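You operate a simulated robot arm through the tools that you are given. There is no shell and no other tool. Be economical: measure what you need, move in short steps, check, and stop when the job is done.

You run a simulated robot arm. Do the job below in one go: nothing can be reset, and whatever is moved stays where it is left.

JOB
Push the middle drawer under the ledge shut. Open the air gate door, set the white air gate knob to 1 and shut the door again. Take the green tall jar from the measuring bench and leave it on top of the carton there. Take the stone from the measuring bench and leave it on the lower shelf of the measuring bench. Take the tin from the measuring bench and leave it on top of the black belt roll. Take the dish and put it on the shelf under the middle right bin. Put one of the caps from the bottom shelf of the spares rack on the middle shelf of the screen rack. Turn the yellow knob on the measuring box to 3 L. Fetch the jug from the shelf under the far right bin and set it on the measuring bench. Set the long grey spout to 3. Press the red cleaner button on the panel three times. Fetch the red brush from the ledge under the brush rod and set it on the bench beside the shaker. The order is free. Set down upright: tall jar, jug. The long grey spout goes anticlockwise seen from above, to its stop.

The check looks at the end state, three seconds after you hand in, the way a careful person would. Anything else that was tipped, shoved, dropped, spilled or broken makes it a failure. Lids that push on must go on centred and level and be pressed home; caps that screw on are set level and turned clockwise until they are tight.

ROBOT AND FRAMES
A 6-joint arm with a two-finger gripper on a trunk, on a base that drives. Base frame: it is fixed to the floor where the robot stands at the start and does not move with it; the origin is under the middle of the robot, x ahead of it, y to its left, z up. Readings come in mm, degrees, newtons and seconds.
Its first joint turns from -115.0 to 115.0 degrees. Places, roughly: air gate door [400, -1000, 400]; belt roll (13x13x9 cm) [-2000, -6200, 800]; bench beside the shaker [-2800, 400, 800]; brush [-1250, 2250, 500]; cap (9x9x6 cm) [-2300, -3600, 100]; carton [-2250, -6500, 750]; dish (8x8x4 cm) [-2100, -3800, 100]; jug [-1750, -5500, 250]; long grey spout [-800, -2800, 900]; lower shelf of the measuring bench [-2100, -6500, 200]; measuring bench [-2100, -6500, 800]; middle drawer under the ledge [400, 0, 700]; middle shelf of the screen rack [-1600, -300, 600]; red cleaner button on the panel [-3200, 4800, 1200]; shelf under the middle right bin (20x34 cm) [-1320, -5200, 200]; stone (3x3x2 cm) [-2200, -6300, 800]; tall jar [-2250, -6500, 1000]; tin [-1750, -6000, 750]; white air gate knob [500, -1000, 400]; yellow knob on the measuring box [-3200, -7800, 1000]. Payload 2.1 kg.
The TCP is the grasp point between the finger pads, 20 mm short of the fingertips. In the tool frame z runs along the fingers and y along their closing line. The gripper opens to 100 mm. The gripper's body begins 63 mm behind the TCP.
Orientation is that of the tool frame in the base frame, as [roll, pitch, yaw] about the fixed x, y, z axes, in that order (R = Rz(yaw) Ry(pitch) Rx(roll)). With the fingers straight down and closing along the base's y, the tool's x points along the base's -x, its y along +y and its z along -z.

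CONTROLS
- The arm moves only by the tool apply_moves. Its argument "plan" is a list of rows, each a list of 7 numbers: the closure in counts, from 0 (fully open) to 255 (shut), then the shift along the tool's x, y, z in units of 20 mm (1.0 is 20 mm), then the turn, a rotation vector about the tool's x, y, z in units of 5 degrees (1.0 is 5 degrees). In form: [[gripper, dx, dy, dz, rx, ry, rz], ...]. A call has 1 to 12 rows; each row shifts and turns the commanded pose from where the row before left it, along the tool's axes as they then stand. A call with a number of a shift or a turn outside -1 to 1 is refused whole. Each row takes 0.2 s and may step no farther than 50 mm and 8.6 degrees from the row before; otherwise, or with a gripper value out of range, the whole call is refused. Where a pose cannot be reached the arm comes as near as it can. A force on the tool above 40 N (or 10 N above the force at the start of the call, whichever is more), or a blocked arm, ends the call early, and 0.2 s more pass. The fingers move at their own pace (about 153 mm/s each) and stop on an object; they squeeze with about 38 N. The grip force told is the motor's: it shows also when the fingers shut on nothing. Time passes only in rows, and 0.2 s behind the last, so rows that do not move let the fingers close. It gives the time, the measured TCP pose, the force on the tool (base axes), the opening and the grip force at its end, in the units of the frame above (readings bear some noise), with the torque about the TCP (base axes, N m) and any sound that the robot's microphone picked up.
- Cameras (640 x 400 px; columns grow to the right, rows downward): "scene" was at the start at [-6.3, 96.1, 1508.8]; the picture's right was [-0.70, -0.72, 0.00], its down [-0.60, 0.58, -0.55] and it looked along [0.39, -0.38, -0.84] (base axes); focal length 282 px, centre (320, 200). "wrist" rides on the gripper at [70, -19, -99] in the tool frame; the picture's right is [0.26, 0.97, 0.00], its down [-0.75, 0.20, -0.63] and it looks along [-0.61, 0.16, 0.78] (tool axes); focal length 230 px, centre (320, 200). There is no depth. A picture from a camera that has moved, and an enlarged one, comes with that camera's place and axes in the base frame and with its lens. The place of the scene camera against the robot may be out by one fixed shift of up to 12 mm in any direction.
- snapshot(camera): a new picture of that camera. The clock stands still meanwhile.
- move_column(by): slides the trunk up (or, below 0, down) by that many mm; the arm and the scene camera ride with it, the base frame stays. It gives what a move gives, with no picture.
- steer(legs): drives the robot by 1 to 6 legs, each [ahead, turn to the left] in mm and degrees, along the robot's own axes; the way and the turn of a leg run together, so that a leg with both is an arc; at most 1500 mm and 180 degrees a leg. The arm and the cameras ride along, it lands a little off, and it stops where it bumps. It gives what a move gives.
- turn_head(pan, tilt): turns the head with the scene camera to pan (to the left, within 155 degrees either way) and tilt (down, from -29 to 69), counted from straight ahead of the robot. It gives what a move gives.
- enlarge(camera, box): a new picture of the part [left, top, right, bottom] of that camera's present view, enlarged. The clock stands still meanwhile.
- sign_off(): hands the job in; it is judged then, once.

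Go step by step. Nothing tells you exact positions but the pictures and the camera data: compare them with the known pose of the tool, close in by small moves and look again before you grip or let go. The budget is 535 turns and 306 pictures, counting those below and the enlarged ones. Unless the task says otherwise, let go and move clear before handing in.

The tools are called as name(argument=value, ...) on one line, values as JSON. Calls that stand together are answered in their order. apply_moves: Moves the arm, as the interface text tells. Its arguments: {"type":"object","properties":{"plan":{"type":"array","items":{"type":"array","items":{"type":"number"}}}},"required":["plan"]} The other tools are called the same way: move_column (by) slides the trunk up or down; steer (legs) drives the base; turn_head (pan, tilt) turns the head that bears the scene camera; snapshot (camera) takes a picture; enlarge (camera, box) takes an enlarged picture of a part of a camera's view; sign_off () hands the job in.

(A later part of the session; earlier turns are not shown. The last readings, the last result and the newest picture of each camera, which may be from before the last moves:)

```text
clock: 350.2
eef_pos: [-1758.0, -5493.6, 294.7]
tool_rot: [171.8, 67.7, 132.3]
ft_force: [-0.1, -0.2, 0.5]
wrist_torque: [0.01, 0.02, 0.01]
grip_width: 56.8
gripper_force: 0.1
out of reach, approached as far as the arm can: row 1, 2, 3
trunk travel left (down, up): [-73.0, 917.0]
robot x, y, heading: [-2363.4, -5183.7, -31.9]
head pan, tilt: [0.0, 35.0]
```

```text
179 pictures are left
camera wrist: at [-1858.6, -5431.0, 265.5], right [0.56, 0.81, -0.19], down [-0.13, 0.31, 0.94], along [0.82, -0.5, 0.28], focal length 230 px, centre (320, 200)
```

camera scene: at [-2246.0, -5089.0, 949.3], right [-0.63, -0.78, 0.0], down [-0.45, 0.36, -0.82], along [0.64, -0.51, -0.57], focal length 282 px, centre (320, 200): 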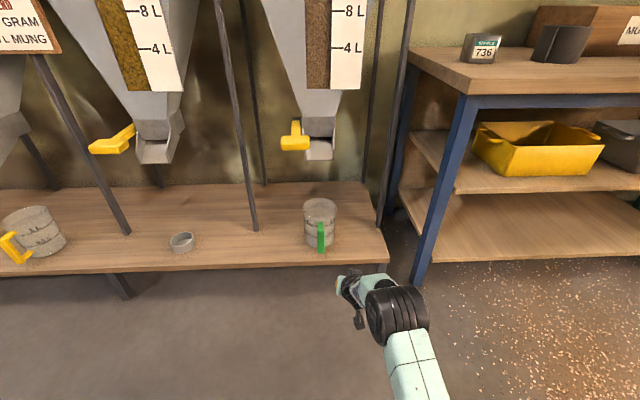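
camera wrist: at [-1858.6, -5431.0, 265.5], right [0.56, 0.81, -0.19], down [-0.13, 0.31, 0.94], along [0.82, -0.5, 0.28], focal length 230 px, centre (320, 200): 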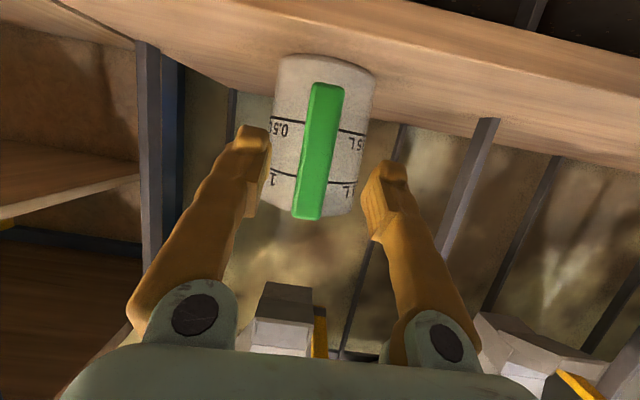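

steer(legs=[[58, -0.7]])

snapshot(camera="wrist")

```text
clock: 351.1
eef_pos: [-1713.6, -5530.8, 294.2]
tool_rot: [171.7, 67.8, 131.5]
ft_force: [0.0, -0.2, 0.0]
wrist_torque: [-0.01, -0.02, -0.01]
grip_width: 57.2
gripper_force: 0.1
trunk travel left (down, up): [-73.0, 917.0]
robot x, y, heading: [-2309.7, -5214.1, -33.0]
head pan, tilt: [0.0, 35.0]
```

```text
178 pictures are left
camera wrist: at [-1812.9, -5467.7, 265.6], right [0.57, 0.8, -0.19], down [-0.13, 0.31, 0.94], along [0.81, -0.51, 0.28], focal length 230 px, centre (320, 200)
```

wrist: 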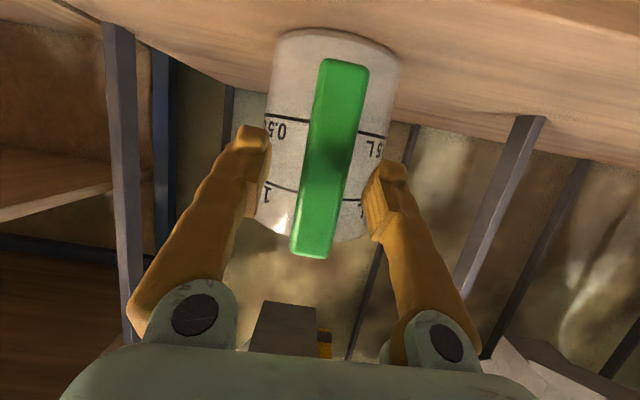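

apply_moves(plan=[[180, 0, 0.08, 0, 0, 0, 0], [255, 0, 0, 0, 0, 0, 0], [255, 0, 0, 0, 0, 0, 0], [255, 0, 0, 0, 0, 0, 0]])

snapshot(camera="wrist")

```text
clock: 352.1
eef_pos: [-1711.5, -5529.2, 295.2]
tool_rot: [171.7, 67.9, 131.5]
ft_force: [1.8, -0.5, 2.8]
wrist_torque: [-0.59, -0.29, 0.1]
grip_width: 24.3
gripper_force: 38.0
trunk travel left (down, up): [-73.0, 917.0]
robot x, y, heading: [-2309.3, -5220.6, -32.8]
head pan, tilt: [0.0, 35.0]
```

```text
177 pictures are left
camera wrist: at [-1812.4, -5466.4, 267.0], right [0.57, 0.8, -0.19], down [-0.13, 0.31, 0.94], along [0.81, -0.51, 0.28], focal length 230 px, centre (320, 200)
```

wrist: 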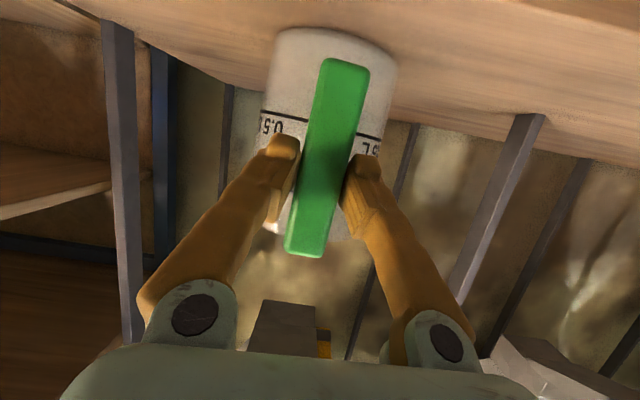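

move_column(by=40)

snapshot(camera="wrist")

enlarge(camera="scene", box=[240, 150, 440, 310])

```text
clock: 353.0
eef_pos: [-1712.8, -5529.3, 333.8]
tool_rot: [171.7, 67.7, 131.6]
ft_force: [-0.2, -0.2, -1.9]
wrist_torque: [0.11, 0.12, 0.02]
grip_width: 24.5
gripper_force: 38.0
trunk travel left (down, up): [-113.0, 877.0]
robot x, y, heading: [-2308.9, -5216.1, -32.9]
head pan, tilt: [0.0, 35.0]
```

```text
176 pictures are left
camera wrist: at [-1812.3, -5466.3, 305.7], right [0.57, 0.8, -0.19], down [-0.13, 0.31, 0.94], along [0.81, -0.51, 0.28], focal length 230 px, centre (320, 200)
```

wrist: 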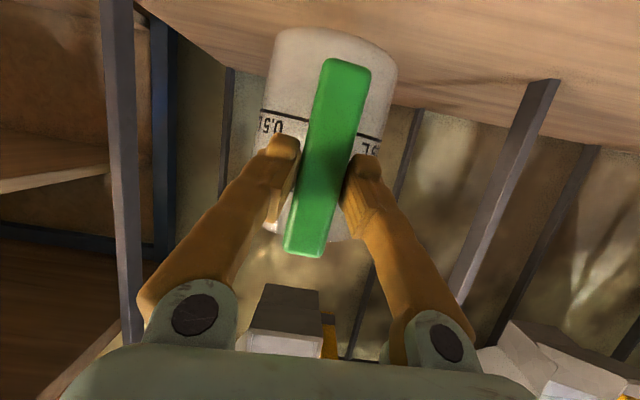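

```text
2.50 times, centred on (340, 230) of scene
camera zoom: at [-2207.1, -5109.4, 927.3], right [-0.54, -0.84, 0.0], down [-0.48, 0.31, -0.82], along [0.69, -0.44, -0.57], focal length 706 px, centre (270, 125)
```

zoom: 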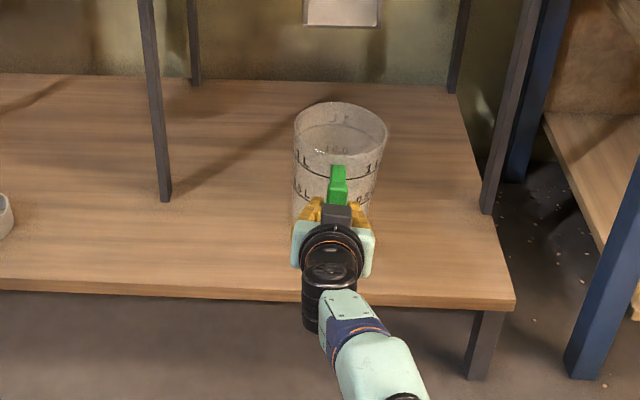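

The jug is up and steady. I back out, raise it, and look at the measuring bench.

steer(legs=[[-350, 0]])

move_column(by=400)

move_column(by=280)

turn_head(pan=-35, tilt=25)

snapshot(camera="scene")

```text
clock: 354.8
eef_pos: [-1856.4, -5440.0, 333.7]
tool_rot: [171.8, 67.6, 131.5]
ft_force: [0.6, 0.5, -1.4]
wrist_torque: [0.09, 0.13, 0.02]
grip_width: 24.1
gripper_force: 38.1
trunk travel left (down, up): [-113.0, 877.0]
robot x, y, heading: [-2453.4, -5123.6, -33.1]
head pan, tilt: [0.0, 35.0]
stopped in leg 1: the robot was blocked; the commanded pose is now the measured one
```

```text
clock: 358.6
eef_pos: [-1857.6, -5440.8, 735.1]
tool_rot: [171.8, 67.8, 131.4]
ft_force: [-0.3, -0.2, -1.8]
wrist_torque: [0.11, 0.12, 0.03]
grip_width: 24.2
gripper_force: 37.9
trunk travel left (down, up): [-513.0, 477.0]
robot x, y, heading: [-2454.9, -5127.0, -33.2]
head pan, tilt: [0.0, 35.0]
```

```text
clock: 361.5
eef_pos: [-1857.4, -5440.8, 1014.6]
tool_rot: [171.9, 67.6, 131.4]
ft_force: [-0.5, -0.3, -1.9]
wrist_torque: [0.09, 0.08, 0.0]
grip_width: 24.4
gripper_force: 38.6
trunk travel left (down, up): [-793.0, 197.0]
robot x, y, heading: [-2454.9, -5123.8, -33.1]
head pan, tilt: [0.0, 35.0]
```

```text
clock: 362.5
eef_pos: [-1856.3, -5439.7, 1013.8]
tool_rot: [171.7, 67.6, 131.5]
ft_force: [0.2, -0.8, -2.0]
wrist_torque: [0.07, 0.13, 0.02]
grip_width: 24.1
gripper_force: 37.9
trunk travel left (down, up): [-793.0, 197.0]
robot x, y, heading: [-2451.3, -5125.6, -33.1]
head pan, tilt: [-35.0, 25.0]
```

```text
174 pictures are left
camera scene: at [-2389.4, -5055.7, 1623.1], right [-0.93, -0.37, 0.0], down [-0.16, 0.39, -0.91], along [0.34, -0.84, -0.42], focal length 282 px, centre (320, 200)
```

scene: 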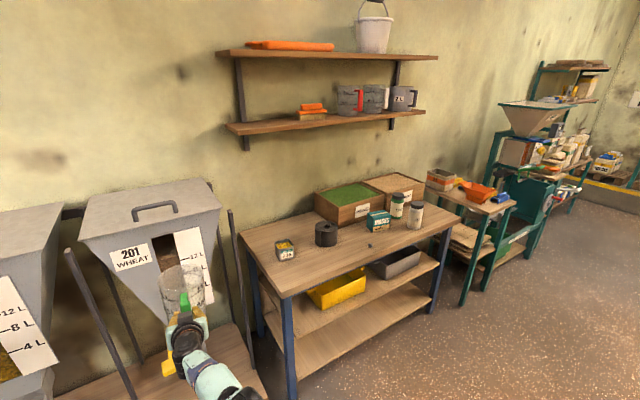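

enlarge(camera="scene", box=[240, 160, 460, 300])

turn_head(pan=150, tilt=60)

snapshot(camera="scene")

```text
2.86 times, centred on (350, 230) of scene
camera zoom: at [-2389.4, -5055.7, 1623.1], right [-0.93, -0.37, 0.0], down [-0.16, 0.39, -0.91], along [0.34, -0.84, -0.42], focal length 807 px, centre (234, 114)
```

zoom: 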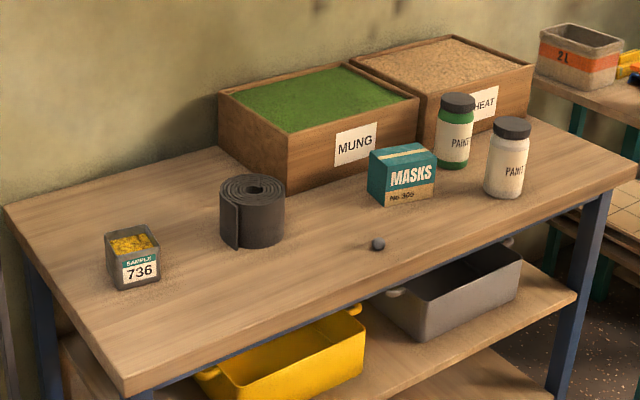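

```text
clock: 365.2
eef_pos: [-1858.1, -5440.5, 1014.1]
tool_rot: [171.8, 67.6, 131.4]
ft_force: [0.3, 0.0, -0.6]
wrist_torque: [0.14, 0.11, 0.04]
grip_width: 24.3
gripper_force: 37.9
trunk travel left (down, up): [-793.0, 197.0]
robot x, y, heading: [-2457.0, -5124.5, -33.1]
head pan, tilt: [150.0, 60.0]
```

```text
172 pictures are left
camera scene: at [-2454.0, -4910.8, 1573.1], right [0.89, 0.45, 0.0], down [0.39, -0.77, -0.5], along [-0.23, 0.45, -0.87], focal length 282 px, centre (320, 200)
```

scene: 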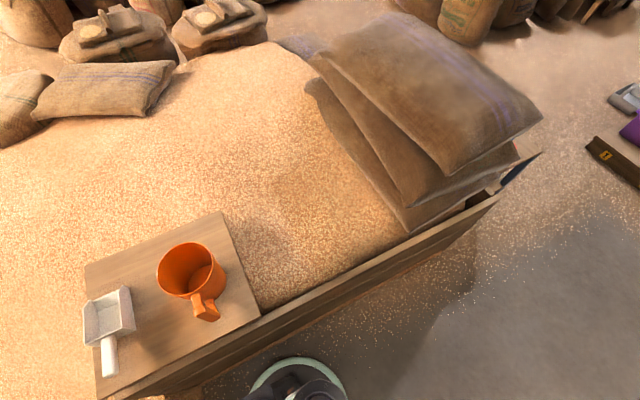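

Bench layout is clear: sample tin, black roll, stone, MASKS carton, green jar. I'll set the jug on the free right end of the bench, so I drive along the aisle.

turn_head(pan=0, tilt=35)

steer(legs=[[100, 0], [0, -93.5], [1420, 0], [0, 96.5]])

snapshot(camera="scene")

```text
clock: 367.6
eef_pos: [-1857.8, -5439.5, 1014.2]
tool_rot: [171.9, 67.5, 131.4]
ft_force: [-0.2, 0.3, -1.1]
wrist_torque: [0.07, 0.08, -0.01]
grip_width: 24.3
gripper_force: 38.1
trunk travel left (down, up): [-793.0, 197.0]
robot x, y, heading: [-2455.6, -5126.0, -33.2]
head pan, tilt: [0.0, 35.0]
```

```text
clock: 383.2
eef_pos: [-2584.7, -6532.0, 1013.7]
tool_rot: [171.7, 67.6, 134.4]
ft_force: [0.3, 0.1, -0.7]
wrist_torque: [0.06, 0.11, 0.0]
grip_width: 24.3
gripper_force: 38.3
trunk travel left (down, up): [-793.0, 197.0]
robot x, y, heading: [-3196.3, -6244.0, -30.5]
head pan, tilt: [0.0, 35.0]
```

```text
171 pictures are left
camera scene: at [-3098.2, -6134.9, 1607.3], right [-0.5, -0.86, 0.0], down [-0.5, 0.29, -0.82], along [0.71, -0.41, -0.57], focal length 282 px, centre (320, 200)
```

scene: 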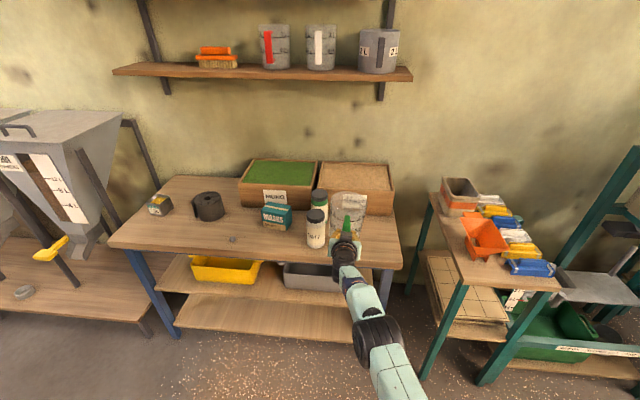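

steer(legs=[[0, -6], [137, 0]])

move_column(by=-85)

snapshot(camera="scene")

snapshot(camera="wrist")

```text
clock: 385.1
eef_pos: [-2503.8, -6675.4, 1015.9]
tool_rot: [171.7, 67.8, 128.3]
ft_force: [0.1, 0.0, -0.7]
wrist_torque: [0.1, 0.1, -0.01]
grip_width: 24.2
gripper_force: 38.0
trunk travel left (down, up): [-793.0, 197.0]
robot x, y, heading: [-3077.9, -6329.1, -36.3]
head pan, tilt: [0.0, 35.0]
```

```text
clock: 386.3
eef_pos: [-2500.8, -6676.1, 929.1]
tool_rot: [171.8, 67.6, 128.5]
ft_force: [0.7, -0.4, -1.6]
wrist_torque: [0.09, 0.13, -0.02]
grip_width: 24.3
gripper_force: 37.7
trunk travel left (down, up): [-708.0, 282.0]
robot x, y, heading: [-3082.1, -6331.7, -36.1]
head pan, tilt: [0.0, 35.0]
```

```text
170 pictures are left
camera scene: at [-2971.9, -6229.9, 1522.3], right [-0.59, -0.81, 0.0], down [-0.46, 0.34, -0.82], along [0.66, -0.48, -0.57], focal length 282 px, centre (320, 200)
```

scene: 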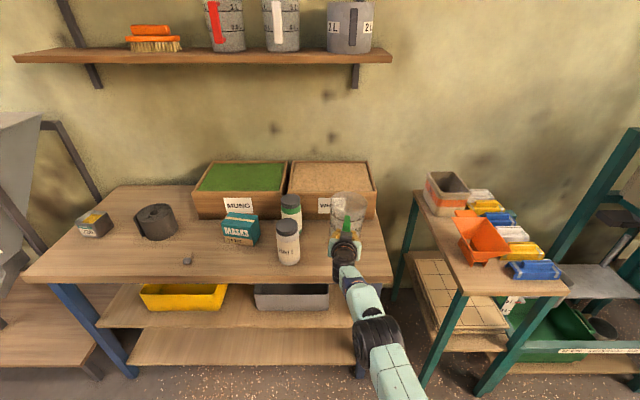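

```text
169 pictures are left
camera wrist: at [-2596.7, -6607.7, 900.9], right [0.61, 0.77, -0.19], down [-0.11, 0.32, 0.94], along [0.79, -0.55, 0.28], focal length 230 px, centre (320, 200)
```

wrist: 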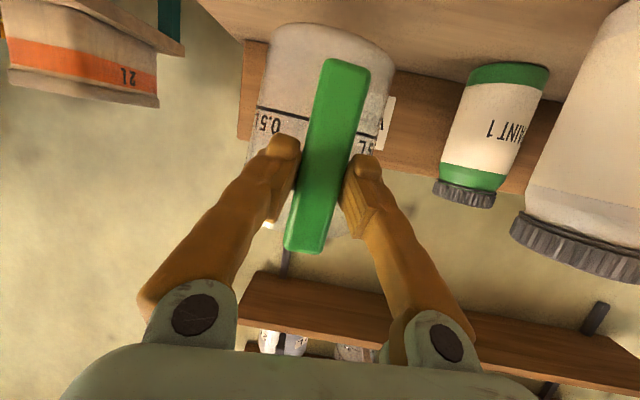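

move_column(by=-18)

apply_moves(plan=[[255, 0.14, 0, 0.056, 0, 0, 0], [255, 0.14, 0, 0.056, 0, 0, 0], [255, 0.14, 0, 0.056, 0, 0, 0]])

snapshot(camera="wrist")

```text
clock: 386.9
eef_pos: [-2501.7, -6676.2, 912.1]
tool_rot: [171.8, 67.6, 128.4]
ft_force: [-0.4, 0.5, -1.0]
wrist_torque: [0.1, 0.08, -0.01]
grip_width: 24.0
gripper_force: 38.0
trunk travel left (down, up): [-690.0, 300.0]
robot x, y, heading: [-3081.8, -6333.0, -36.1]
head pan, tilt: [0.0, 35.0]
```

```text
clock: 387.8
eef_pos: [-2500.6, -6675.9, 902.5]
tool_rot: [171.8, 67.4, 128.4]
ft_force: [-0.4, -0.5, -1.8]
wrist_torque: [0.11, 0.09, 0.03]
grip_width: 24.0
gripper_force: 37.8
trunk travel left (down, up): [-690.0, 300.0]
robot x, y, heading: [-3082.1, -6327.4, -36.3]
head pan, tilt: [0.0, 35.0]
```

```text
168 pictures are left
camera wrist: at [-2596.8, -6607.5, 874.0], right [0.61, 0.77, -0.19], down [-0.11, 0.32, 0.94], along [0.79, -0.55, 0.28], focal length 230 px, centre (320, 200)
```

wrist: 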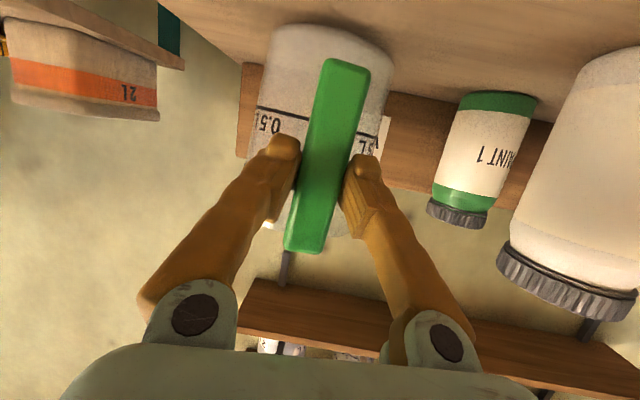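

apply_moves(plan=[[255, 0.14, 0, 0.056, 0, 0, 0], [255, 0.14, 0, 0.056, 0, 0, 0], [255, 0.1, 0, 0.04, 0, 0, 0]])

apply_moves(plan=[[255, 0.1, 0, 0.04, 0, 0, 0], [255, 0.1, 0, 0.04, 0, 0, 0], [255, 0.1, 0, 0.04, 0, 0, 0]])

```text
clock: 388.6
eef_pos: [-2502.1, -6674.6, 898.9]
tool_rot: [171.7, 68.0, 128.5]
ft_force: [1.7, -1.1, 5.8]
wrist_torque: [-0.98, -0.53, 0.14]
grip_width: 24.4
gripper_force: 38.0
out of reach, approached as far as the arm can: row 3
trunk travel left (down, up): [-690.0, 300.0]
robot x, y, heading: [-3079.5, -6332.0, -36.0]
head pan, tilt: [0.0, 35.0]
```

```text
clock: 389.4
eef_pos: [-2503.8, -6671.3, 893.7]
tool_rot: [171.6, 67.9, 128.5]
ft_force: [2.2, 0.0, 15.0]
wrist_torque: [-1.18, -0.62, 0.2]
grip_width: 24.5
gripper_force: 37.7
trunk travel left (down, up): [-690.0, 300.0]
robot x, y, heading: [-3078.2, -6333.1, -36.1]
head pan, tilt: [0.0, 35.0]
```

Contact made. I release and retreat straight back.

apply_moves(plan=[[190, 0, 0, 0, 0, 0, 0], [120, 0, 0, 0, 0, 0, 0], [110, 0, 0, 0, 0, 0, 0]])

steer(legs=[[-140, 0]])

snapshot(camera="wrist")

snapshot(camera="scene")

```text
clock: 390.1
eef_pos: [-2502.0, -6673.7, 889.6]
tool_rot: [171.8, 67.5, 128.4]
ft_force: [-0.9, 0.2, -0.1]
wrist_torque: [0.02, -0.02, -0.01]
grip_width: 57.1
gripper_force: 0.1
trunk travel left (down, up): [-690.0, 300.0]
robot x, y, heading: [-3079.1, -6331.4, -36.1]
head pan, tilt: [0.0, 35.0]
```

```text
clock: 391.5
eef_pos: [-2617.4, -6591.6, 890.0]
tool_rot: [171.7, 67.6, 128.3]
ft_force: [0.2, 0.1, -0.7]
wrist_torque: [-0.02, 0.0, -0.05]
grip_width: 56.8
gripper_force: 0.1
trunk travel left (down, up): [-690.0, 300.0]
robot x, y, heading: [-3193.8, -6246.2, -36.2]
head pan, tilt: [0.0, 35.0]
```

```text
167 pictures are left
camera wrist: at [-2713.6, -6522.9, 861.5], right [0.61, 0.77, -0.19], down [-0.11, 0.32, 0.94], along [0.78, -0.56, 0.28], focal length 230 px, centre (320, 200)
```

wrist: 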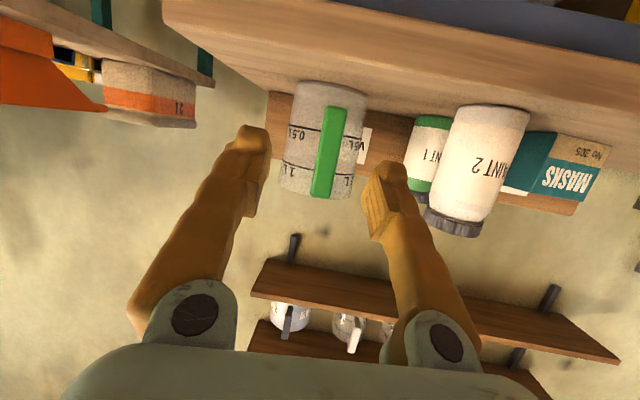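

```text
166 pictures are left
camera scene: at [-3086.1, -6146.5, 1504.3], right [-0.59, -0.81, 0.0], down [-0.46, 0.34, -0.82], along [0.66, -0.48, -0.57], focal length 282 px, centre (320, 200)
```

scene: 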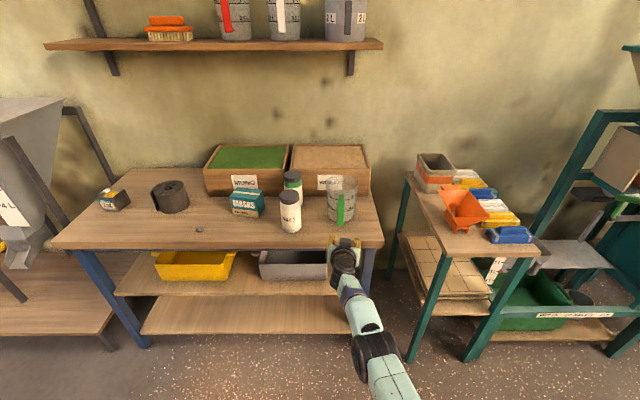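

The jug stands upright. Next the green jar: I raise the trunk and tilt the tool to about 45° to reach over the white jar.

move_column(by=230)

apply_moves(plan=[[0, 0.85, 0, 0, 0, 1, 0], [0, 0.85, 0, 0, 0, 1, 0], [0, 0.85, 0, 0, 0, 1, 0], [0, 0.85, 0, 0, 0, 1, 0], [0, 0.85, 0, 0, 0, 1, 0]])

steer(legs=[[0, 90], [185, 0], [0, -85]])

snapshot(camera="scene")

snapshot(camera="wrist")

```text
clock: 393.9
eef_pos: [-2618.1, -6590.9, 1120.8]
tool_rot: [171.9, 67.7, 128.2]
ft_force: [-0.4, -0.8, 0.2]
wrist_torque: [-0.01, 0.02, 0.01]
grip_width: 57.1
gripper_force: 0.1
trunk travel left (down, up): [-920.0, 70.0]
robot x, y, heading: [-3193.5, -6248.8, -36.1]
head pan, tilt: [0.0, 35.0]
```

```text
clock: 395.1
eef_pos: [-2651.8, -6546.9, 1049.0]
tool_rot: [175.8, 42.8, 133.0]
ft_force: [0.3, -0.2, -0.9]
wrist_torque: [0.03, -0.02, 0.01]
grip_width: 100.2
gripper_force: 0.0
out of reach, approached as far as the arm can: row 2, 4
trunk travel left (down, up): [-920.0, 70.0]
robot x, y, heading: [-3193.2, -6249.3, -36.3]
head pan, tilt: [0.0, 35.0]
```

```text
clock: 404.0
eef_pos: [-2510.1, -6331.1, 1048.9]
tool_rot: [175.7, 42.8, 139.7]
ft_force: [-0.3, 1.1, 0.8]
wrist_torque: [0.03, 0.02, -0.01]
grip_width: 100.0
gripper_force: 0.0
trunk travel left (down, up): [-920.0, 70.0]
robot x, y, heading: [-3082.8, -6098.6, -29.6]
head pan, tilt: [0.0, 35.0]
```

```text
165 pictures are left
camera scene: at [-2987.9, -5984.0, 1734.3], right [-0.49, -0.87, 0.0], down [-0.5, 0.28, -0.82], along [0.71, -0.4, -0.57], focal length 282 px, centre (320, 200)
```

scene: 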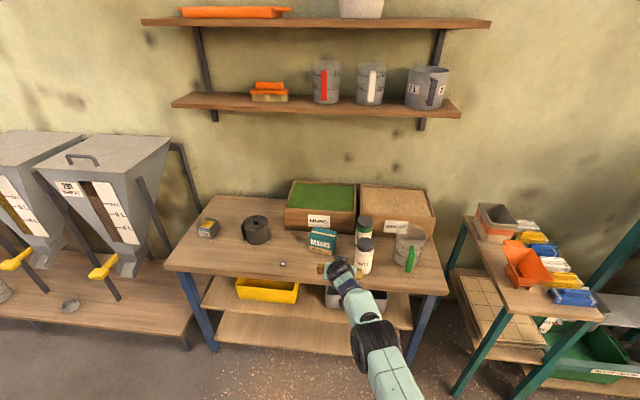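

```text
164 pictures are left
camera wrist: at [-2615.2, -6275.7, 1071.5], right [0.44, 0.89, -0.12], down [0.19, 0.04, 0.98], along [0.88, -0.46, -0.15], focal length 230 px, centre (320, 200)
```

wrist: 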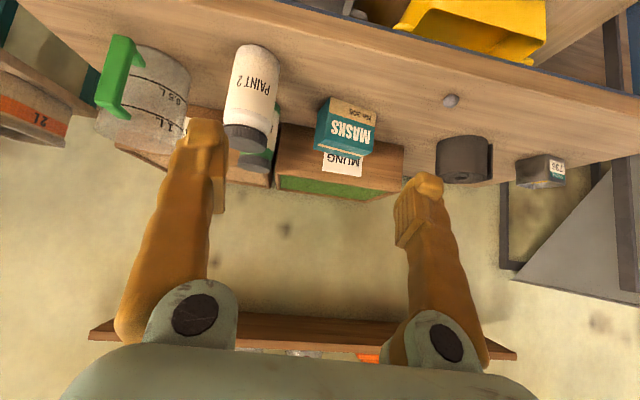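

steer(legs=[[0, -9], [370, 0], [0, 2.5]])

snapshot(camera="wrist")

snapshot(camera="scene")

```text
clock: 407.4
eef_pos: [-2254.9, -6618.2, 1048.7]
tool_rot: [175.8, 42.7, 133.5]
ft_force: [-0.3, 0.3, 0.0]
wrist_torque: [0.01, 0.0, 0.03]
grip_width: 100.0
gripper_force: 0.2
trunk travel left (down, up): [-920.0, 70.0]
robot x, y, heading: [-2800.2, -6324.8, -35.6]
head pan, tilt: [0.0, 35.0]
```

```text
163 pictures are left
camera wrist: at [-2352.3, -6551.7, 1071.5], right [0.53, 0.84, -0.12], down [0.19, 0.02, 0.98], along [0.82, -0.55, -0.15], focal length 230 px, centre (320, 200)
```

wrist: 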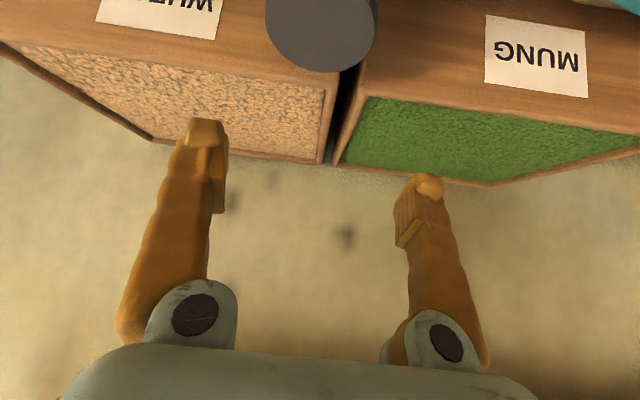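

```text
162 pictures are left
camera scene: at [-2692.2, -6221.8, 1734.4], right [-0.58, -0.81, 0.0], down [-0.47, 0.34, -0.82], along [0.67, -0.48, -0.57], focal length 282 px, centre (320, 200)
```

scene: 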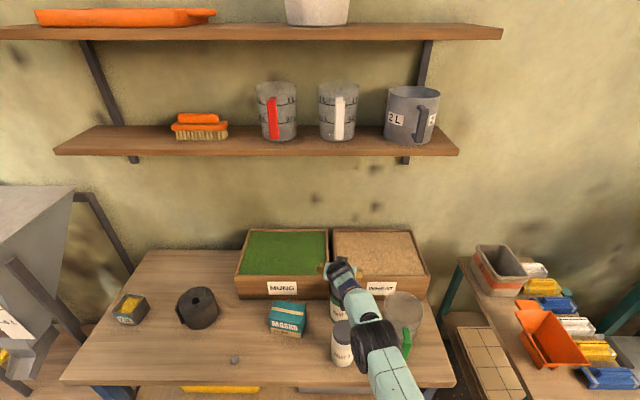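

apply_moves(plan=[[0, -0.4, -0.36, 0.375, 0, 0, 0]])

move_column(by=-70)

snapshot(camera="wrist")

```text
clock: 407.8
eef_pos: [-2255.4, -6623.2, 1048.2]
tool_rot: [175.8, 42.7, 133.6]
ft_force: [-0.3, -0.7, -0.4]
wrist_torque: [-0.03, 0.01, -0.02]
grip_width: 100.2
gripper_force: 0.0
out of reach, approached as far as the arm can: row 1
trunk travel left (down, up): [-920.0, 70.0]
robot x, y, heading: [-2799.7, -6323.8, -35.6]
head pan, tilt: [0.0, 35.0]
```

```text
clock: 408.9
eef_pos: [-2256.7, -6625.3, 979.3]
tool_rot: [175.7, 42.8, 133.5]
ft_force: [0.6, -0.8, 0.0]
wrist_torque: [0.0, -0.03, -0.02]
grip_width: 99.9
gripper_force: 0.1
trunk travel left (down, up): [-850.0, 140.0]
robot x, y, heading: [-2800.7, -6326.1, -35.7]
head pan, tilt: [0.0, 35.0]
```

```text
161 pictures are left
camera wrist: at [-2353.9, -6557.6, 1002.7], right [0.53, 0.84, -0.12], down [0.19, 0.02, 0.98], along [0.82, -0.55, -0.15], focal length 230 px, centre (320, 200)
```

wrist: 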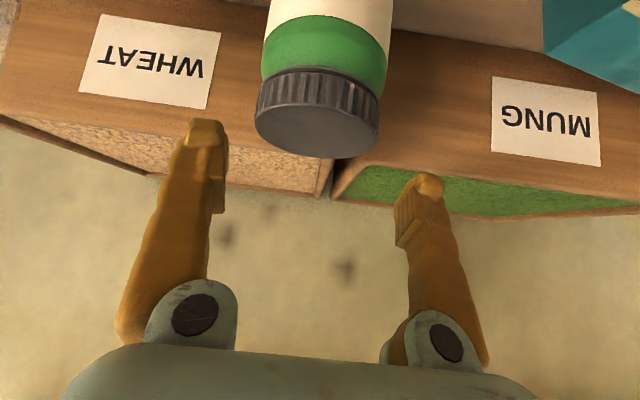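

move_column(by=-72)

snapshot(camera="wrist")

enlarge(camera="scene", box=[240, 200, 440, 360])

```text
clock: 409.6
eef_pos: [-2253.6, -6624.3, 943.1]
tool_rot: [175.3, 43.8, 133.2]
ft_force: [-1.2, 1.6, 9.3]
wrist_torque: [0.72, 0.96, -0.05]
grip_width: 100.0
gripper_force: 0.2
trunk travel left (down, up): [-806.0, 184.0]
robot x, y, heading: [-2799.1, -6323.8, -35.7]
head pan, tilt: [0.0, 35.0]
stopped: the force on the tool passed its limit at 57 N (the readings are from after the stop); the commanded pose is now the measured one
```

```text
160 pictures are left
camera wrist: at [-2352.8, -6557.8, 965.0], right [0.54, 0.84, -0.12], down [0.17, 0.03, 0.98], along [0.83, -0.55, -0.13], focal length 230 px, centre (320, 200)
```

wrist: 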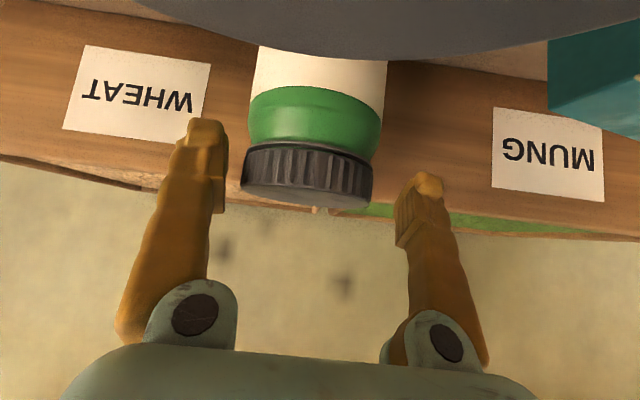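

```text
2.50 times, centred on (340, 280) of scene
camera zoom: at [-2695.1, -6218.6, 1619.8], right [-0.58, -0.81, 0.0], down [-0.46, 0.33, -0.82], along [0.67, -0.48, -0.57], focal length 706 px, centre (270, 0)
```

zoom: 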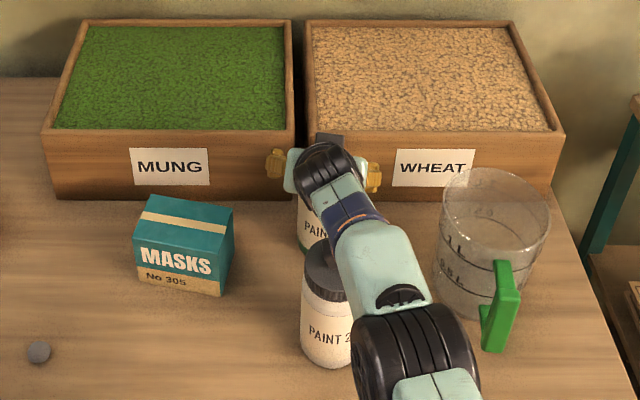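

The wrist is resting on the white jar. I raise at once and check it.

move_column(by=90)

snapshot(camera="wrist")

enlarge(camera="scene", box=[240, 200, 440, 360])

```text
clock: 410.8
eef_pos: [-2252.1, -6625.9, 1031.2]
tool_rot: [175.3, 43.7, 133.3]
ft_force: [1.0, 1.1, 0.2]
wrist_torque: [0.01, 0.01, -0.01]
grip_width: 100.0
gripper_force: 0.0
trunk travel left (down, up): [-896.0, 94.0]
robot x, y, heading: [-2799.7, -6323.2, -35.6]
head pan, tilt: [0.0, 35.0]
```

```text
158 pictures are left
camera wrist: at [-2351.1, -6558.9, 1053.7], right [0.54, 0.84, -0.12], down [0.18, 0.03, 0.98], along [0.83, -0.55, -0.13], focal length 230 px, centre (320, 200)
```

wrist: 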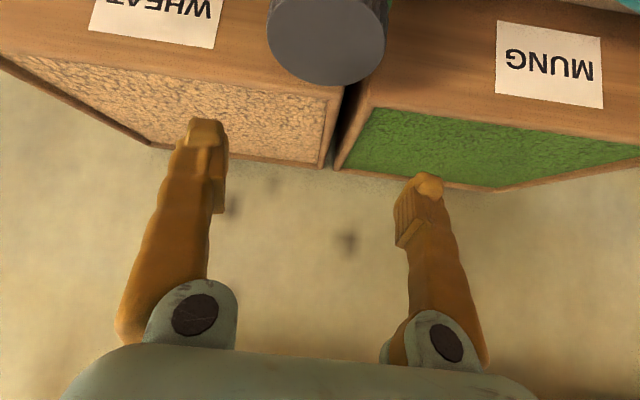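

```text
2.50 times, centred on (340, 280) of scene
camera zoom: at [-2691.6, -6220.5, 1710.3], right [-0.58, -0.81, 0.0], down [-0.47, 0.33, -0.82], along [0.67, -0.48, -0.57], focal length 706 px, centre (270, 0)
```

zoom: 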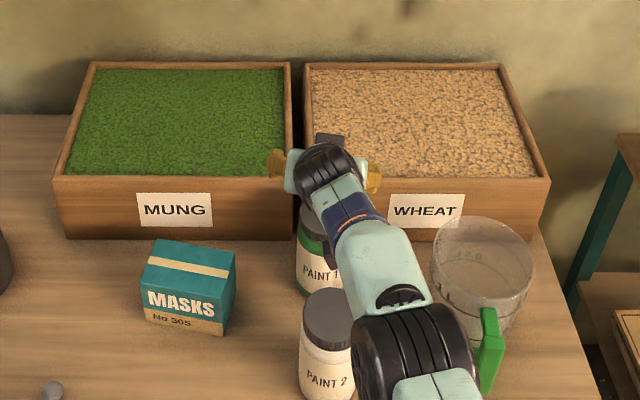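

White jar is still standing. I'll come at the green jar from the left, over the low carton, with a flatter tool instead.

steer(legs=[[-300, 0]])

apply_moves(plan=[[0, -0.85, 0, 0, 0, -1, 0], [0, -0.85, 0, 0, 0, -1, 0], [0, -0.85, 0, 0, 0, -1, 0], [0, -0.85, 0, 0, 0, -1, 0], [0, -0.85, 0, 0, 0, -1, 0]])

steer(legs=[[0, 65], [586, 0], [0, -103.4]])

snapshot(camera="scene")

snapshot(camera="wrist")

```text
clock: 412.9
eef_pos: [-2493.7, -6448.2, 1030.7]
tool_rot: [175.4, 43.5, 133.7]
ft_force: [0.4, -0.3, -0.1]
wrist_torque: [0.02, -0.01, 0.02]
grip_width: 99.9
gripper_force: 0.1
trunk travel left (down, up): [-896.0, 94.0]
robot x, y, heading: [-3046.1, -6151.0, -35.4]
head pan, tilt: [0.0, 35.0]
```

```text
clock: 414.1
eef_pos: [-2460.7, -6484.3, 1099.4]
tool_rot: [170.7, 68.4, 128.3]
ft_force: [-0.2, 0.7, 0.0]
wrist_torque: [-0.03, -0.01, 0.02]
grip_width: 100.2
gripper_force: 0.1
trunk travel left (down, up): [-896.0, 94.0]
robot x, y, heading: [-3041.6, -6148.6, -35.5]
head pan, tilt: [0.0, 35.0]
```

```text
clock: 424.6
eef_pos: [-2313.4, -6503.9, 1099.2]
tool_rot: [170.9, 68.4, 87.8]
ft_force: [-0.3, -0.6, 0.1]
wrist_torque: [-0.02, -0.05, 0.01]
grip_width: 99.9
gripper_force: 0.0
trunk travel left (down, up): [-896.0, 94.0]
robot x, y, heading: [-2537.4, -5867.6, -75.6]
head pan, tilt: [0.0, 35.0]
```

```text
156 pictures are left
camera scene: at [-2391.6, -5857.9, 1710.3], right [-0.97, -0.24, 0.0], down [-0.14, 0.56, -0.82], along [0.2, -0.79, -0.57], focal length 282 px, centre (320, 200)
```

scene: 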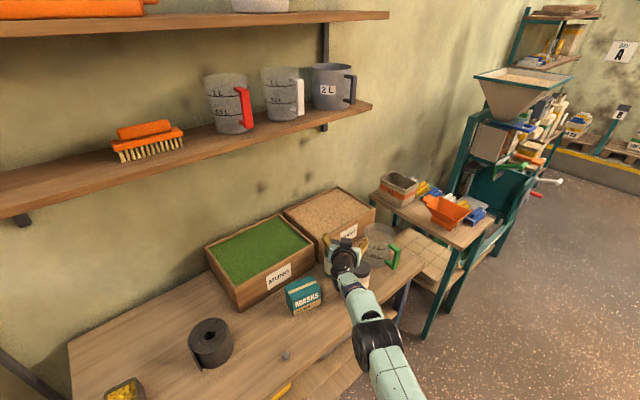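

```text
155 pictures are left
camera wrist: at [-2342.4, -6389.2, 1069.1], right [0.96, 0.2, -0.18], down [0.11, 0.33, 0.94], along [0.25, -0.92, 0.29], focal length 230 px, centre (320, 200)
```

wrist: 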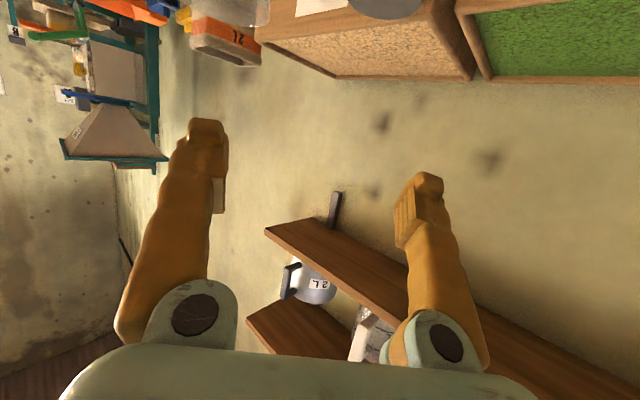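

steer(legs=[[0, 2.2], [138, 0]])

move_column(by=-120)

snapshot(camera="wrist")

snapshot(camera="scene")

```text
clock: 426.3
eef_pos: [-2247.5, -6622.7, 1102.1]
tool_rot: [170.7, 68.7, 90.1]
ft_force: [-0.4, 0.3, 0.8]
wrist_torque: [0.01, 0.02, 0.01]
grip_width: 100.0
gripper_force: 0.0
trunk travel left (down, up): [-896.0, 94.0]
robot x, y, heading: [-2498.8, -6002.2, -73.4]
head pan, tilt: [0.0, 35.0]
```

```text
clock: 427.8
eef_pos: [-2247.8, -6626.6, 980.3]
tool_rot: [170.8, 68.5, 90.2]
ft_force: [0.2, 0.2, 0.5]
wrist_torque: [-0.04, -0.02, 0.06]
grip_width: 100.1
gripper_force: 0.0
trunk travel left (down, up): [-776.0, 214.0]
robot x, y, heading: [-2495.1, -5998.3, -73.3]
head pan, tilt: [0.0, 35.0]
```

```text
154 pictures are left
camera wrist: at [-2281.0, -6513.3, 949.2], right [0.95, 0.24, -0.18], down [0.1, 0.33, 0.94], along [0.29, -0.91, 0.29], focal length 230 px, centre (320, 200)
```

wrist: 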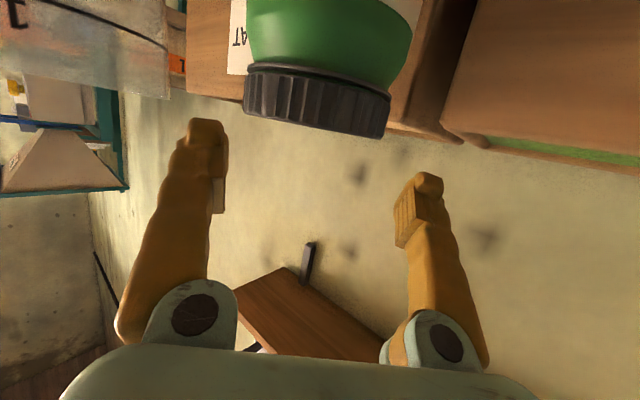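

```text
153 pictures are left
camera scene: at [-2352.9, -5984.7, 1590.3], right [-0.96, -0.29, 0.0], down [-0.16, 0.55, -0.82], along [0.23, -0.79, -0.57], focal length 282 px, centre (320, 200)
```

scene: 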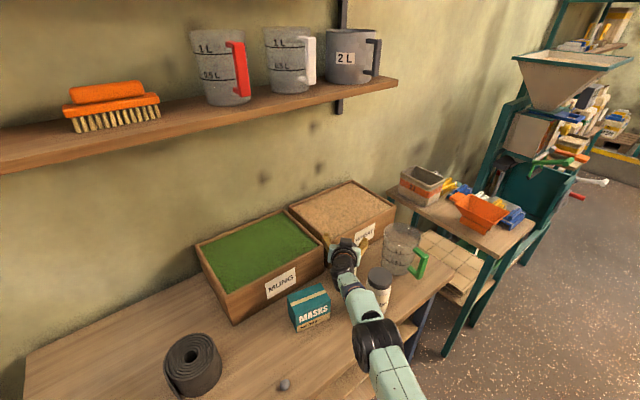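

apply_moves(plan=[[0, 0.22, 0, -0.55, 0, 0, 0]])

move_column(by=-40)

snapshot(camera="wrist")

```text
clock: 428.2
eef_pos: [-2249.1, -6620.1, 978.1]
tool_rot: [171.4, 68.3, 90.3]
ft_force: [0.1, 0.0, -0.4]
wrist_torque: [-0.01, 0.0, 0.0]
grip_width: 100.2
gripper_force: 0.0
out of reach, approached as far as the arm can: row 1
trunk travel left (down, up): [-776.0, 214.0]
robot x, y, heading: [-2495.1, -6005.0, -73.3]
head pan, tilt: [0.0, 35.0]
```

```text
clock: 429.0
eef_pos: [-2249.6, -6620.2, 938.8]
tool_rot: [171.5, 68.3, 90.4]
ft_force: [0.2, 0.1, -0.2]
wrist_torque: [0.0, -0.01, -0.01]
grip_width: 99.9
gripper_force: 0.1
trunk travel left (down, up): [-736.0, 254.0]
robot x, y, heading: [-2498.9, -6002.4, -73.6]
head pan, tilt: [0.0, 35.0]
```

```text
152 pictures are left
camera wrist: at [-2282.7, -6507.4, 908.3], right [0.95, 0.24, -0.19], down [0.1, 0.33, 0.94], along [0.28, -0.91, 0.29], focal length 230 px, centre (320, 200)
```

wrist: 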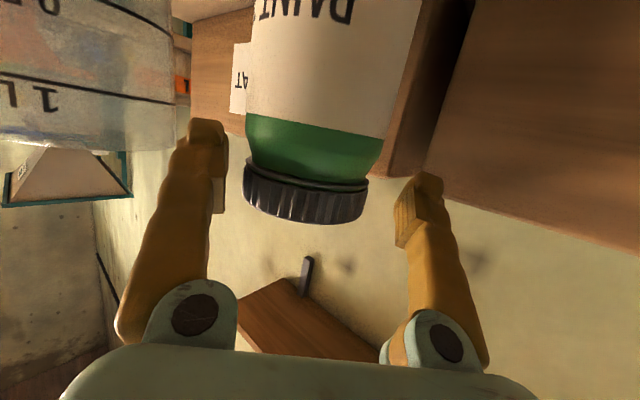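

apply_moves(plan=[[0, 0, 0.35, 0, 0, 0, 0]])

move_column(by=-30)

snapshot(camera="wrist")

enlarge(camera="scene", box=[240, 180, 440, 340])

```text
clock: 429.4
eef_pos: [-2242.6, -6619.6, 937.3]
tool_rot: [171.8, 68.4, 90.7]
ft_force: [0.2, 0.1, 0.3]
wrist_torque: [0.05, -0.02, 0.01]
grip_width: 100.1
gripper_force: 0.0
trunk travel left (down, up): [-736.0, 254.0]
robot x, y, heading: [-2499.9, -6001.1, -73.2]
head pan, tilt: [0.0, 35.0]
```

```text
clock: 430.2
eef_pos: [-2242.5, -6619.7, 907.5]
tool_rot: [171.5, 68.4, 90.4]
ft_force: [-0.1, 0.3, -0.1]
wrist_torque: [0.02, 0.03, 0.01]
grip_width: 100.0
gripper_force: 0.2
trunk travel left (down, up): [-706.0, 284.0]
robot x, y, heading: [-2498.9, -6005.0, -73.2]
head pan, tilt: [0.0, 35.0]
```

```text
151 pictures are left
camera wrist: at [-2276.0, -6506.3, 878.1], right [0.95, 0.24, -0.19], down [0.1, 0.33, 0.94], along [0.28, -0.91, 0.29], focal length 230 px, centre (320, 200)
```

wrist: 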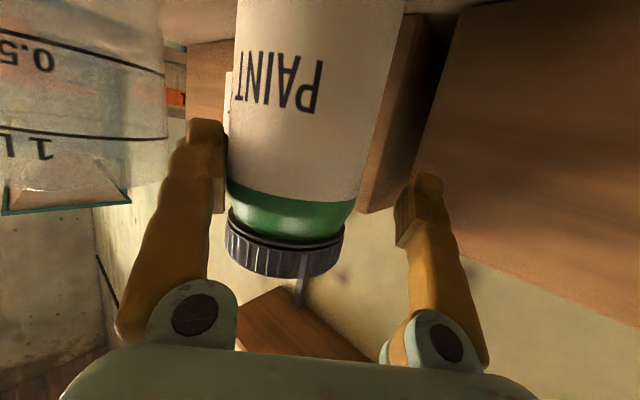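

```text
2.50 times, centred on (340, 260) of scene
camera zoom: at [-2352.8, -5984.9, 1520.2], right [-0.96, -0.29, 0.0], down [-0.16, 0.55, -0.82], along [0.23, -0.78, -0.57], focal length 706 px, centre (270, 50)
```

zoom: 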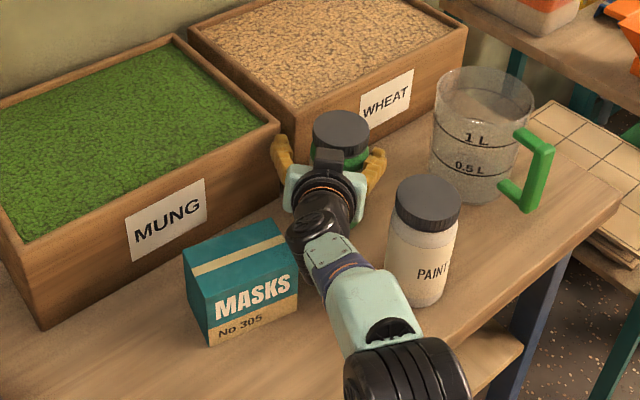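

apply_moves(plan=[[0, 0, -0.25, 0, 0, 0, 0], [60, 0, 0, 0, 0, 0, 0], [120, 0, 0, 0, 0, 0, 0], [255, 0, 0, 0, 0, 0, 0], [255, 0, 0, 0, 0, 0, 0]])

move_column(by=40)

snapshot(camera="wrist")

enlarge(camera="scene", box=[240, 180, 440, 340])

```text
clock: 431.4
eef_pos: [-2249.2, -6620.3, 909.0]
tool_rot: [171.3, 68.4, 90.2]
ft_force: [-2.0, -2.3, 2.7]
wrist_torque: [-0.21, 0.03, -0.09]
grip_width: 71.4
gripper_force: 37.8
trunk travel left (down, up): [-706.0, 284.0]
robot x, y, heading: [-2497.5, -6004.5, -73.4]
head pan, tilt: [0.0, 35.0]
```

```text
clock: 432.2
eef_pos: [-2248.8, -6621.4, 946.1]
tool_rot: [171.7, 68.2, 90.6]
ft_force: [-0.3, -0.1, -6.7]
wrist_torque: [0.05, 0.05, 0.0]
grip_width: 71.1
gripper_force: 38.3
trunk travel left (down, up): [-746.0, 244.0]
robot x, y, heading: [-2495.1, -6002.1, -73.2]
head pan, tilt: [0.0, 35.0]
```

```text
149 pictures are left
camera wrist: at [-2280.3, -6508.2, 916.5], right [0.95, 0.24, -0.19], down [0.1, 0.33, 0.94], along [0.28, -0.91, 0.29], focal length 230 px, centre (320, 200)
```

wrist: 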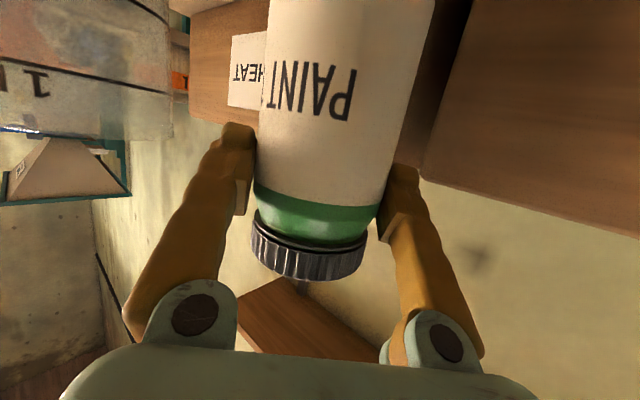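

```text
2.50 times, centred on (340, 260) of scene
camera zoom: at [-2351.5, -5987.1, 1560.2], right [-0.96, -0.29, 0.0], down [-0.17, 0.55, -0.82], along [0.23, -0.78, -0.58], focal length 706 px, centre (270, 50)
```

zoom: 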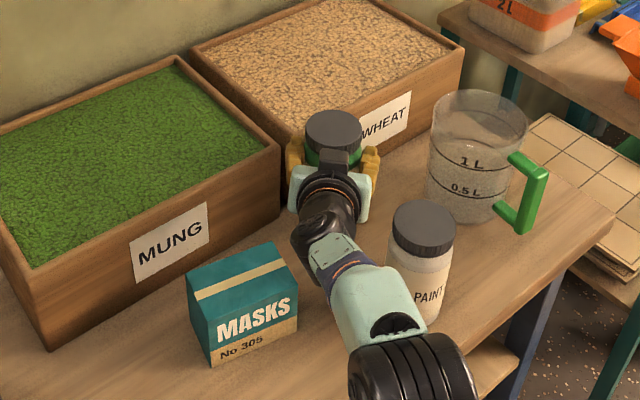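

The jar is held firmly. I raise it and swing it over the carton.

move_column(by=115)

steer(legs=[[0, 11.5], [-92, 0]])

snapshot(camera="scene")

snapshot(camera="wrist")

```text
clock: 433.7
eef_pos: [-2247.4, -6622.3, 1061.2]
tool_rot: [171.5, 68.2, 90.4]
ft_force: [-0.4, -0.2, -6.1]
wrist_torque: [0.11, -0.02, 0.0]
grip_width: 71.1
gripper_force: 37.7
trunk travel left (down, up): [-861.0, 129.0]
robot x, y, heading: [-2497.8, -6003.0, -73.4]
head pan, tilt: [0.0, 35.0]
```

```text
clock: 435.5
eef_pos: [-2168.8, -6490.4, 1051.4]
tool_rot: [172.3, 67.4, 102.6]
ft_force: [-0.3, -1.7, -6.8]
wrist_torque: [0.01, 0.01, -0.01]
grip_width: 70.9
gripper_force: 37.8
trunk travel left (down, up): [-861.0, 129.0]
robot x, y, heading: [-2539.2, -5922.0, -61.9]
head pan, tilt: [0.0, 35.0]
```

```text
147 pictures are left
camera scene: at [-2390.9, -5894.8, 1675.0], right [-0.88, -0.47, 0.0], down [-0.27, 0.52, -0.81], along [0.38, -0.72, -0.58], focal length 282 px, centre (320, 200)
```

scene: 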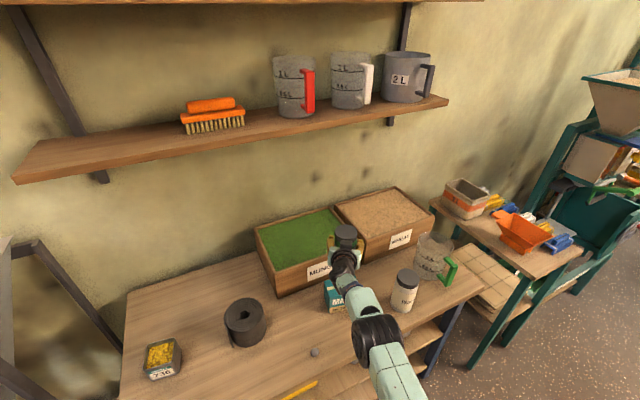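

```text
146 pictures are left
camera wrist: at [-2224.0, -6386.2, 1023.7], right [0.89, 0.42, -0.19], down [0.04, 0.33, 0.94], along [0.46, -0.84, 0.27], focal length 230 px, centre (320, 200)
```

wrist: 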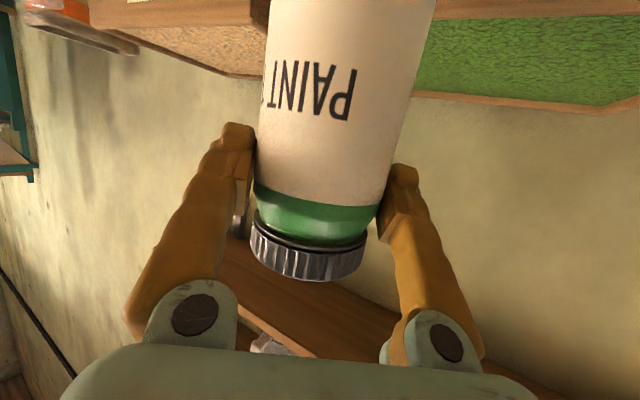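

enlarge(camera="scene", box=[290, 220, 390, 330])

```text
3.64 times, centred on (340, 275) of scene
camera zoom: at [-2390.9, -5894.8, 1675.0], right [-0.88, -0.47, 0.0], down [-0.27, 0.52, -0.81], along [0.38, -0.72, -0.58], focal length 1027 px, centre (247, -73)
```

zoom: 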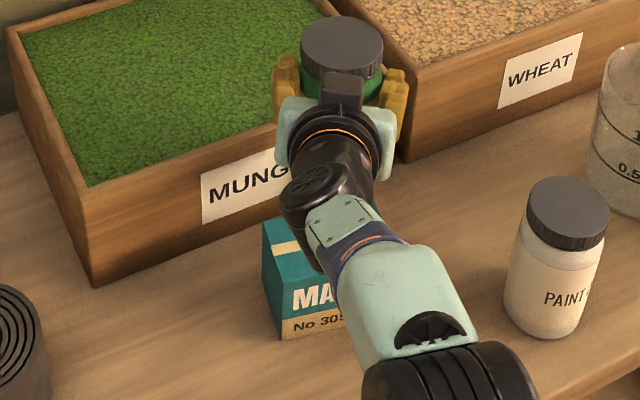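

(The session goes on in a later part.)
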